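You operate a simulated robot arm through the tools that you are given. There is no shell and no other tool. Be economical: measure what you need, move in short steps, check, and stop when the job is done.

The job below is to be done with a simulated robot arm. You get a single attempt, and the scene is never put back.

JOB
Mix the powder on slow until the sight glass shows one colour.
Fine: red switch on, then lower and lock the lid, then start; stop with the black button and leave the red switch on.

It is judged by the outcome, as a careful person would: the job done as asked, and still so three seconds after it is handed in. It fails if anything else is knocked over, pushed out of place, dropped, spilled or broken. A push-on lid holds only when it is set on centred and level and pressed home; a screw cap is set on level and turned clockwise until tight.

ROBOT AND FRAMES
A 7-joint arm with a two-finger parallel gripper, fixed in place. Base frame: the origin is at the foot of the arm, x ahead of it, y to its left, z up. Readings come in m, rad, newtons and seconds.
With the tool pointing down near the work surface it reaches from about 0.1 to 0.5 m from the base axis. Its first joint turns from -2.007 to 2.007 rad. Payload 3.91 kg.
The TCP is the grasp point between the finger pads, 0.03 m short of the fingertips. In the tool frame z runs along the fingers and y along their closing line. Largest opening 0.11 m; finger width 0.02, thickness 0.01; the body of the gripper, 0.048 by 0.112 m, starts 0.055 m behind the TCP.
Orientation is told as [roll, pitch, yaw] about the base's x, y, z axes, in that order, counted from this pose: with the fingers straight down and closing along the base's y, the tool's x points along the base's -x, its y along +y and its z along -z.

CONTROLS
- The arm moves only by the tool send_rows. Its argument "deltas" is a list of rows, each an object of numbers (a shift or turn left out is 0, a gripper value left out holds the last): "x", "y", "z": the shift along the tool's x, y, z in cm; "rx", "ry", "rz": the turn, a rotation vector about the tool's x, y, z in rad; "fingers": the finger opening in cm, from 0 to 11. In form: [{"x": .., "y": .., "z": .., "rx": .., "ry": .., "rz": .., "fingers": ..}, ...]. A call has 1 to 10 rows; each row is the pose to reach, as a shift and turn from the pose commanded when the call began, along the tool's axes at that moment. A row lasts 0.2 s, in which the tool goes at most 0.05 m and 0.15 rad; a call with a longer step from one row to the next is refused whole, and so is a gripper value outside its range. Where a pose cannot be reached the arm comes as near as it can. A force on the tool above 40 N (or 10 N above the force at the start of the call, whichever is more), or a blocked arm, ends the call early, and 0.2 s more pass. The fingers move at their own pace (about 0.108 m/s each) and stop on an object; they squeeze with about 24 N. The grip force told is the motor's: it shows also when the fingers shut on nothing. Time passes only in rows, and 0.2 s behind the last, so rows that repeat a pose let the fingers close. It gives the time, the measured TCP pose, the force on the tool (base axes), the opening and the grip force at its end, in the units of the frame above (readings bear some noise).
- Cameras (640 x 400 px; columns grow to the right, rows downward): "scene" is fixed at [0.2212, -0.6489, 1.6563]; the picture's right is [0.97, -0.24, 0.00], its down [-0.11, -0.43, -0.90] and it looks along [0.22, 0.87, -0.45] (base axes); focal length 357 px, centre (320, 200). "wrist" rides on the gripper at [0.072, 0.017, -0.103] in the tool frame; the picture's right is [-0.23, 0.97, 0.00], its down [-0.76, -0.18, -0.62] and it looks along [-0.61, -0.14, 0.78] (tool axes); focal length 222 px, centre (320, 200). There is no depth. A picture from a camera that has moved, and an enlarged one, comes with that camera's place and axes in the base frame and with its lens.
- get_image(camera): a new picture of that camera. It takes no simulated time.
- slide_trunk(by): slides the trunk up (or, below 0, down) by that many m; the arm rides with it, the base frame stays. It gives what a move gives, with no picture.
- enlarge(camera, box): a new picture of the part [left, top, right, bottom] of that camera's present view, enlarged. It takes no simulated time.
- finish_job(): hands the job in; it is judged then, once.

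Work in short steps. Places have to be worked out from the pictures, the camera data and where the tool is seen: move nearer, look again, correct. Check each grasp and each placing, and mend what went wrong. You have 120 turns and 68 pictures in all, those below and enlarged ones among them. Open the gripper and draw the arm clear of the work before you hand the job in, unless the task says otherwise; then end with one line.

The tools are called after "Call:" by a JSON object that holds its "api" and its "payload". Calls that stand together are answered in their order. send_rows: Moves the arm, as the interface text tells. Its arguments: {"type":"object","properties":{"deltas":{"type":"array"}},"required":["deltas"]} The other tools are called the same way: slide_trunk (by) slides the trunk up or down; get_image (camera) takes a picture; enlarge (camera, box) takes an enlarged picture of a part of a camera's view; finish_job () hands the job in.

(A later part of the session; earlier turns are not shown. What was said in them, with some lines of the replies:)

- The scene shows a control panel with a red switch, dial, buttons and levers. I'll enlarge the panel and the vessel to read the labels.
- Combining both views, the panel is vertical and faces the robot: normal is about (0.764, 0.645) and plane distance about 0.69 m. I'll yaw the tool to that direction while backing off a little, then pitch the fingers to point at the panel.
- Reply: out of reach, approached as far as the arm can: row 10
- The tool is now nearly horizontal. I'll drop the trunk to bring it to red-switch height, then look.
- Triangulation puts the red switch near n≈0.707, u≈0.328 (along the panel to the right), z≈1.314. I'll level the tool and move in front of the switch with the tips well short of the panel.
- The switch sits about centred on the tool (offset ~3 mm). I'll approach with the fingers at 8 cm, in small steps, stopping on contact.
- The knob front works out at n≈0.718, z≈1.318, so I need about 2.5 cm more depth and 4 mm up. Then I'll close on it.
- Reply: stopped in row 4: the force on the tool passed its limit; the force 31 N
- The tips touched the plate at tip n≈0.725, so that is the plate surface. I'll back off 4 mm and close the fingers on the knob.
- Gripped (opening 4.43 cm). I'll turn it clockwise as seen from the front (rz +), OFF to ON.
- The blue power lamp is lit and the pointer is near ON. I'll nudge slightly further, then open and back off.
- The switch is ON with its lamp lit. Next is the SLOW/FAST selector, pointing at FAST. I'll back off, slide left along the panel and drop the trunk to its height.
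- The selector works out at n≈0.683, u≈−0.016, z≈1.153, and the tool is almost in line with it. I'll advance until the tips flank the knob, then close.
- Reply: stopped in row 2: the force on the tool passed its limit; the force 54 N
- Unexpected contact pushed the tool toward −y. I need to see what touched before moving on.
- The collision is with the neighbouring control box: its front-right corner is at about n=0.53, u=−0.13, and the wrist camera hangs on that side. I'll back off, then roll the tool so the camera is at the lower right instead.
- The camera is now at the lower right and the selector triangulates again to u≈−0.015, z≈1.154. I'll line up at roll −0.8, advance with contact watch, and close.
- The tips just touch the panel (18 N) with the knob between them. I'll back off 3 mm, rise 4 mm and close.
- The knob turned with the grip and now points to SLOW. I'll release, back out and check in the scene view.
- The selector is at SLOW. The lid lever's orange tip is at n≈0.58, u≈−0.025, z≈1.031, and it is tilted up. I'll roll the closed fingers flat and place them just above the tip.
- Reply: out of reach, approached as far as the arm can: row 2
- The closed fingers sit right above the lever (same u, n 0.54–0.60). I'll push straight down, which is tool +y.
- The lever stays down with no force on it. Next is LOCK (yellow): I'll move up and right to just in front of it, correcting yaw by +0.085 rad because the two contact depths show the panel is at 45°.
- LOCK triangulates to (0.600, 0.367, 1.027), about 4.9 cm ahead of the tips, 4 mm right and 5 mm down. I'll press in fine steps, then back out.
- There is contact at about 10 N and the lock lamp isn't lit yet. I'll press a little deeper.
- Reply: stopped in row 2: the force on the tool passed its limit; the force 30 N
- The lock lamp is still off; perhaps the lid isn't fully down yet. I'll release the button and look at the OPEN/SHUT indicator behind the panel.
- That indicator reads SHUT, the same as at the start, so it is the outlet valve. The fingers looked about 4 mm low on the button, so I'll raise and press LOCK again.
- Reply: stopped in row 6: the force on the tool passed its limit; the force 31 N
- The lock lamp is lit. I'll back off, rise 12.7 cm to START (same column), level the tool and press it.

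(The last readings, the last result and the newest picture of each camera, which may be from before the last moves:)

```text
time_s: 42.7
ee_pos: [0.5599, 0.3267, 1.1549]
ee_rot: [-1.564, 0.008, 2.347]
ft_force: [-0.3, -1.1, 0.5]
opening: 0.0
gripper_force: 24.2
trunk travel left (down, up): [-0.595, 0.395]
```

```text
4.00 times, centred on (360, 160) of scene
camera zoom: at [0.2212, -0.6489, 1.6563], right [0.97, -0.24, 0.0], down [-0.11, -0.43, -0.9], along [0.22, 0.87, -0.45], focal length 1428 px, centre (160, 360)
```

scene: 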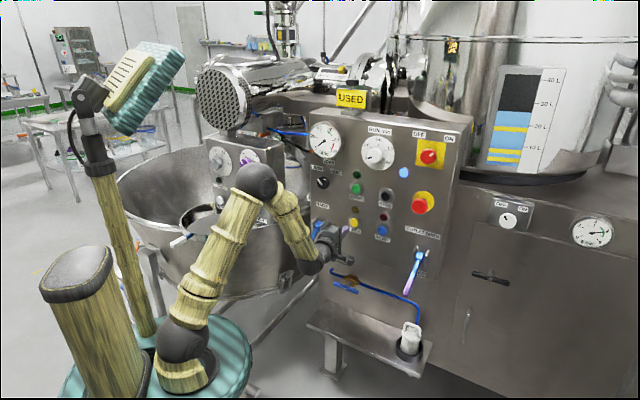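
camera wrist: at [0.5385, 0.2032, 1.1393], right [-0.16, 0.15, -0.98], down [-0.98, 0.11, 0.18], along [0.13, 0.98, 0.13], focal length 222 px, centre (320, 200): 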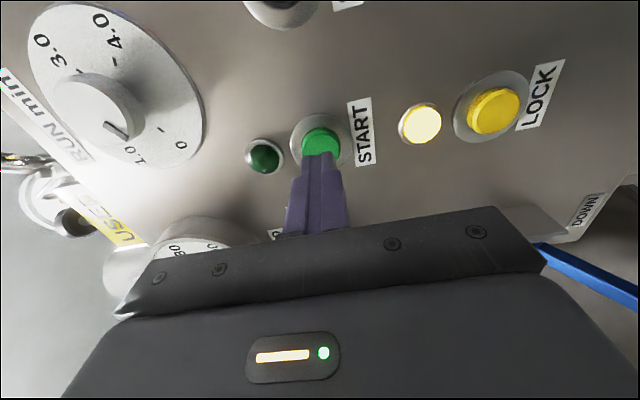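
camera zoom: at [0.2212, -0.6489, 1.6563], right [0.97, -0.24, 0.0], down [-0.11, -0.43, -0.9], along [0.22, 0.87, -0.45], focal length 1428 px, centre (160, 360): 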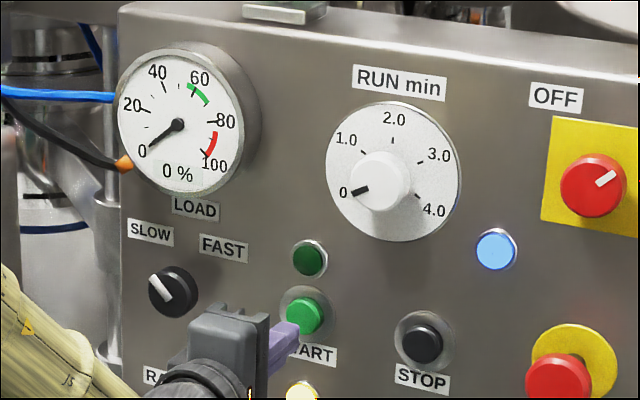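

The tips are aligned with START. I'll press it to the same depth and retract right away.

Call:
{"api": "send_rows", "payload": {"deltas": [{"z": 1.5}, {"z": 2.4}, {"z": 2.8}, {"z": 3.1}, {"z": 3.4}, {"z": 3.6}, {"z": 3.8}, {"z": 4.0}]}}

Call:
{"api": "enlarge", "payload": {"camera": "scene", "box": [280, 110, 440, 210]}}

```text
time_s: 44.5
ee_pos: [0.5862, 0.3525, 1.1565]
ee_rot: [-1.564, 0.007, 2.347]
ft_force: [-29.8, -23.0, -11.7]
opening: 0.0
gripper_force: 24.0
trunk travel left (down, up): [-0.595, 0.395]
```

```text
4.00 times, centred on (360, 160) of scene
camera zoom: at [0.2212, -0.6489, 1.6563], right [0.97, -0.24, 0.0], down [-0.11, -0.43, -0.9], along [0.22, 0.87, -0.45], focal length 1428 px, centre (160, 360)
```

zoom: 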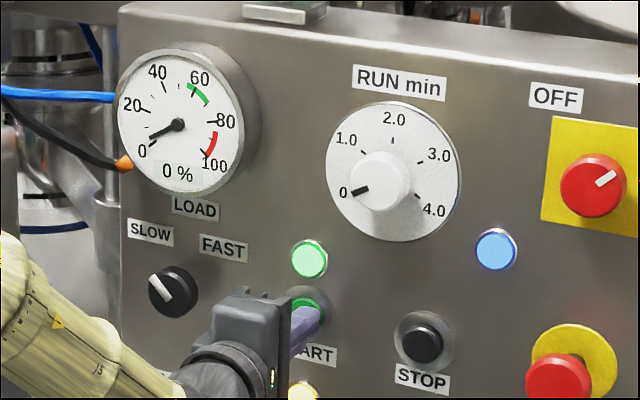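

Mixing is running: the green lamp is lit. I'll retract, shift 10.4 cm right to wait in front of STOP, and check the sight glass and load.

Call:
{"api": "send_rows", "payload": {"deltas": [{"z": -2}, {"z": -4}, {"x": 3.5, "z": -4}, {"x": 7, "y": -0.4, "z": -4}, {"x": 10.4, "y": -0.4, "z": -4}, {"x": 10.4, "y": -0.4, "z": -4}]}}

Call:
{"api": "get_image", "payload": {"camera": "wrist"}}

Call:
{"api": "get_image", "payload": {"camera": "scene"}}

```text
time_s: 45.9
ee_pos: [0.6337, 0.2517, 1.1609]
ee_rot: [-1.567, 0.01, 2.348]
ft_force: [-0.8, 0.1, -0.3]
opening: 0.0001
gripper_force: 24.2
trunk travel left (down, up): [-0.595, 0.395]
```

```text
24 pictures are left
camera wrist: at [0.6122, 0.1289, 1.1448], right [-0.16, 0.15, -0.98], down [-0.98, 0.11, 0.18], along [0.13, 0.98, 0.13], focal length 222 px, centre (320, 200)
```

wrist: 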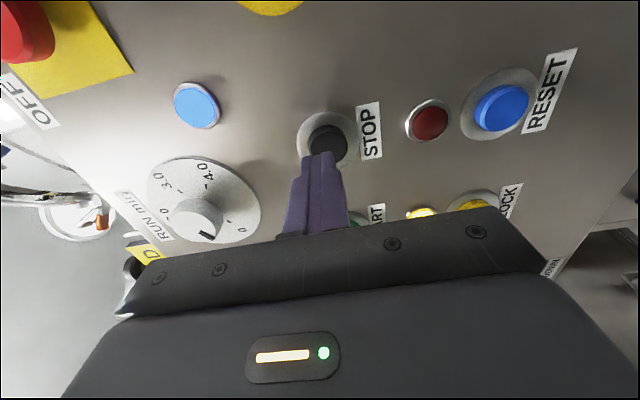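

```text
23 pictures are left
```

scene: 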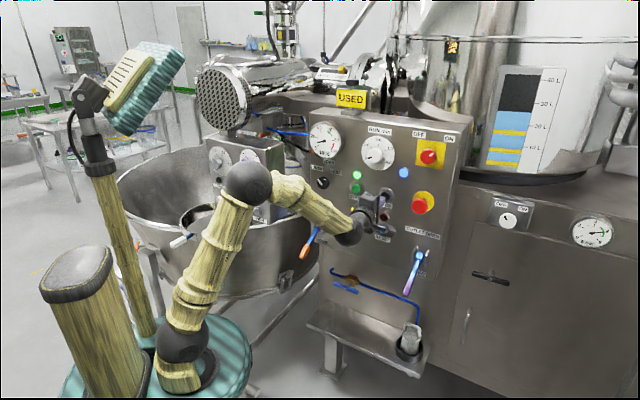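

STOP sits straight ahead (about 4 mm lower than the tips). I'll nudge down and wait while it mixes, then check the glass.

Call:
{"api": "send_rows", "payload": {"deltas": [{"y": 0.35}, {"y": 0.35}, {"y": 0.35}, {"y": 0.35}, {"y": 0.35}, {"y": 0.35}, {"y": 0.35}, {"y": 0.35}, {"y": 0.35}, {"y": 0.35}]}}

Call:
{"api": "send_rows", "payload": {"deltas": [{"y": 0}, {"y": 0}, {"y": 0}, {"y": 0}, {"y": 0}, {"y": 0}, {"y": 0}, {"y": 0}, {"y": 0}, {"y": 0}]}}

Call:
{"api": "enlarge", "payload": {"camera": "scene", "box": [300, 50, 580, 225]}}

```text
time_s: 48.1
ee_pos: [0.634, 0.2518, 1.1576]
ee_rot: [-1.566, 0.006, 2.348]
ft_force: [0.5, -0.1, 0.6]
opening: 0.0
gripper_force: 23.9
trunk travel left (down, up): [-0.595, 0.395]
```

```text
time_s: 50.3
ee_pos: [0.6333, 0.2518, 1.1565]
ee_rot: [-1.566, 0.007, 2.348]
ft_force: [-0.1, -0.1, -0.4]
opening: 0.0001
gripper_force: 24.1
trunk travel left (down, up): [-0.595, 0.395]
```

```text
2.29 times, centred on (440, 138) of scene
camera zoom: at [0.2212, -0.6489, 1.6563], right [0.97, -0.24, 0.0], down [-0.11, -0.43, -0.9], along [0.22, 0.87, -0.45], focal length 816 px, centre (46, 343)
```

zoom: 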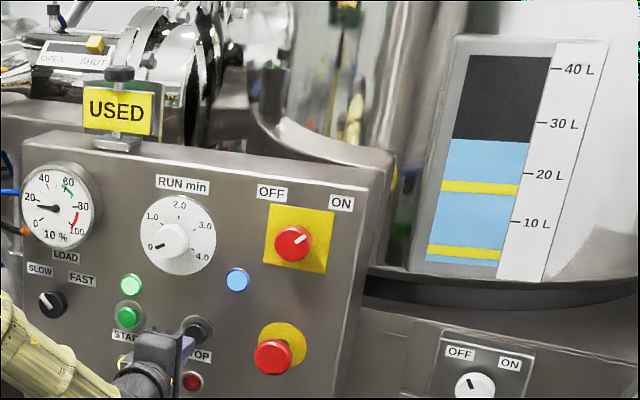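

It's mixing at 10 % load and one yellow band has already vanished. I'll keep waiting.

Call:
{"api": "send_rows", "payload": {"deltas": [{"y": 0}, {"y": 0}, {"y": 0}, {"y": 0}, {"y": 0}, {"y": 0}, {"y": 0}, {"y": 0}, {"y": 0}, {"y": 0}]}}

Call:
{"api": "send_rows", "payload": {"deltas": [{"y": 0}, {"y": 0}, {"y": 0}, {"y": 0}, {"y": 0}, {"y": 0}, {"y": 0}, {"y": 0}, {"y": 0}, {"y": 0}]}}

Call:
{"api": "enlarge", "payload": {"camera": "scene", "box": [300, 50, 580, 225]}}

```text
time_s: 52.5
ee_pos: [0.6332, 0.2526, 1.1578]
ee_rot: [-1.565, 0.007, 2.347]
ft_force: [0.0, -0.3, -0.1]
opening: 0.0
gripper_force: 24.2
trunk travel left (down, up): [-0.595, 0.395]
```

```text
time_s: 54.7
ee_pos: [0.6348, 0.2527, 1.1573]
ee_rot: [-1.567, 0.008, 2.348]
ft_force: [0.6, -0.2, 1.2]
opening: 0.0
gripper_force: 24.4
trunk travel left (down, up): [-0.595, 0.395]
```

```text
2.29 times, centred on (440, 138) of scene
camera zoom: at [0.2212, -0.6489, 1.6563], right [0.97, -0.24, 0.0], down [-0.11, -0.43, -0.9], along [0.22, 0.87, -0.45], focal length 816 px, centre (46, 343)
```

zoom: 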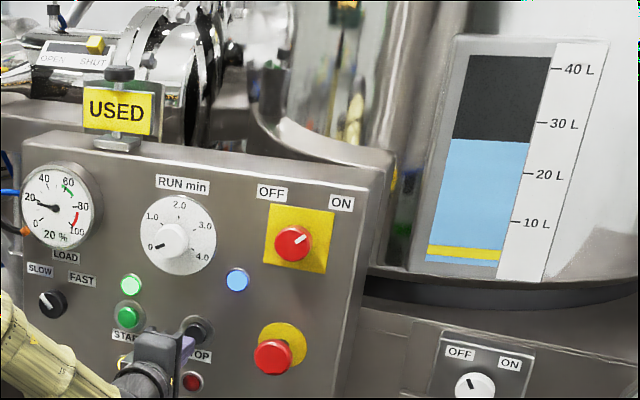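

One band remains and load is at 20 %. Still waiting.

Call:
{"api": "send_rows", "payload": {"deltas": [{"y": 0}, {"y": 0}, {"y": 0}, {"y": 0}, {"y": 0}, {"y": 0}, {"y": 0}, {"y": 0}, {"y": 0}, {"y": 0}]}}

Call:
{"api": "send_rows", "payload": {"deltas": [{"y": 0}, {"y": 0}, {"y": 0}, {"y": 0}, {"y": 0}, {"y": 0}, {"y": 0}, {"y": 0}]}}

Call:
{"api": "enlarge", "payload": {"camera": "scene", "box": [300, 50, 580, 225]}}

```text
time_s: 56.9
ee_pos: [0.6342, 0.2529, 1.1564]
ee_rot: [-1.566, 0.008, 2.346]
ft_force: [0.1, -0.5, 0.5]
opening: 0.0
gripper_force: 23.9
trunk travel left (down, up): [-0.595, 0.395]
```

```text
time_s: 58.7
ee_pos: [0.6339, 0.2524, 1.1569]
ee_rot: [-1.565, 0.008, 2.347]
ft_force: [-1.6, -0.3, 0.3]
opening: 0.0002
gripper_force: 23.7
trunk travel left (down, up): [-0.595, 0.395]
```

```text
2.29 times, centred on (440, 138) of scene
camera zoom: at [0.2212, -0.6489, 1.6563], right [0.97, -0.24, 0.0], down [-0.11, -0.43, -0.9], along [0.22, 0.87, -0.45], focal length 816 px, centre (46, 343)
```

zoom: 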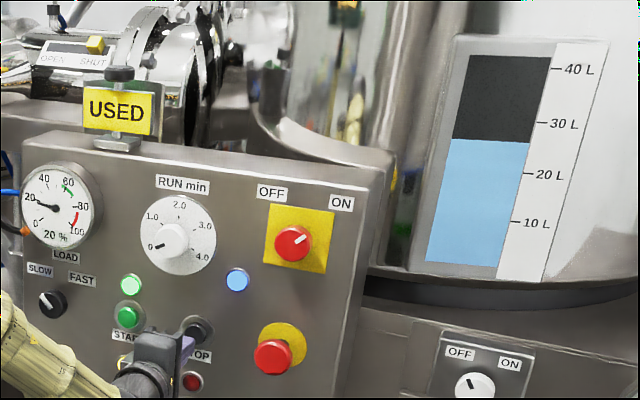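

The sight glass shows one colour, so I'll press STOP now.

Call:
{"api": "send_rows", "payload": {"deltas": [{"z": 1.8}, {"z": 2.6}, {"z": 3.0}, {"z": 3.4}, {"z": 3.7}, {"z": 4.0}, {"z": 4.2}]}}

Call:
{"api": "enlarge", "payload": {"camera": "scene", "box": [300, 50, 580, 225]}}

```text
time_s: 60.4
ee_pos: [0.6607, 0.2772, 1.1558]
ee_rot: [-1.565, 0.006, 2.344]
ft_force: [-26.6, -15.5, -0.4]
opening: 0.0003
gripper_force: 24.3
trunk travel left (down, up): [-0.595, 0.395]
stopped in row 7: the force on the tool passed its limit (the readings are from after the stop); the commanded pose is now the measured one
```

```text
2.29 times, centred on (440, 138) of scene
camera zoom: at [0.2212, -0.6489, 1.6563], right [0.97, -0.24, 0.0], down [-0.11, -0.43, -0.9], along [0.22, 0.87, -0.45], focal length 816 px, centre (46, 343)
```

zoom: 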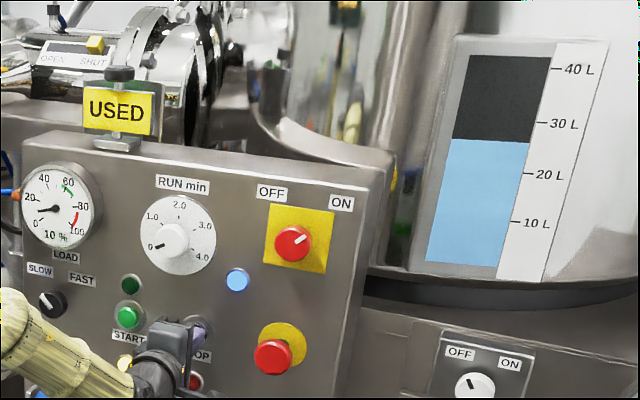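

The run lamp is off and the load is falling. I'll draw the arm straight back, open the gripper, and check the final state.

Call:
{"api": "send_rows", "payload": {"deltas": [{"z": -3}, {"z": -7}, {"z": -11}, {"z": -15}, {"z": -18}, {"z": -20, "fingers": 8}, {"z": -20}, {"z": -20}]}}

Call:
{"api": "get_image", "payload": {"camera": "scene"}}

Call:
{"api": "enlarge", "payload": {"camera": "scene", "box": [290, 100, 466, 250]}}

```text
time_s: 62.2
ee_pos: [0.5218, 0.141, 1.1556]
ee_rot: [-1.56, 0.007, 2.345]
ft_force: [0.4, 0.1, 0.4]
opening: 0.0801
gripper_force: 0.1
trunk travel left (down, up): [-0.595, 0.395]
```

```text
18 pictures are left
```

scene: 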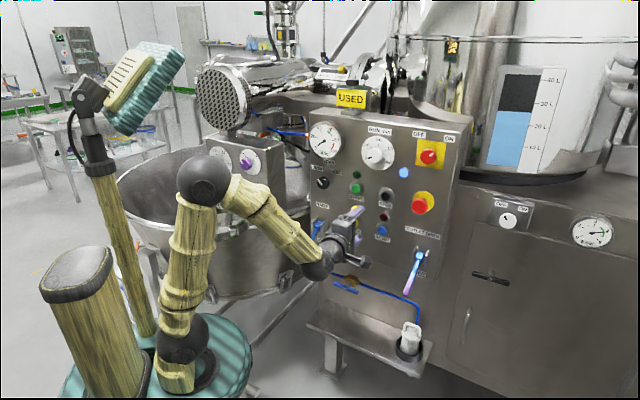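

```text
2.67 times, centred on (378, 175) of scene
camera zoom: at [0.2212, -0.6489, 1.6563], right [0.97, -0.24, 0.0], down [-0.11, -0.43, -0.9], along [0.22, 0.87, -0.45], focal length 952 px, centre (165, 267)
```

zoom: 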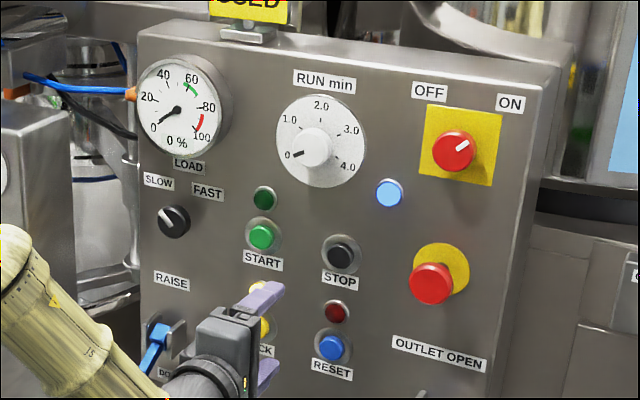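

The mixer is stopped with load at 0 %, the glass is one colour, the red switch is ON, the lid is locked and the arm is clear. I'll hand it in.

Call:
{"api": "finish_job", "payload": {}}

```text
The job is handed in.
```

The powder was mixed on SLOW until the sight glass showed one colour, then stopped with the black button, with the red switch left ON and the lid locked; the gripper bumped the neighbouring control box once, with no visible damage.
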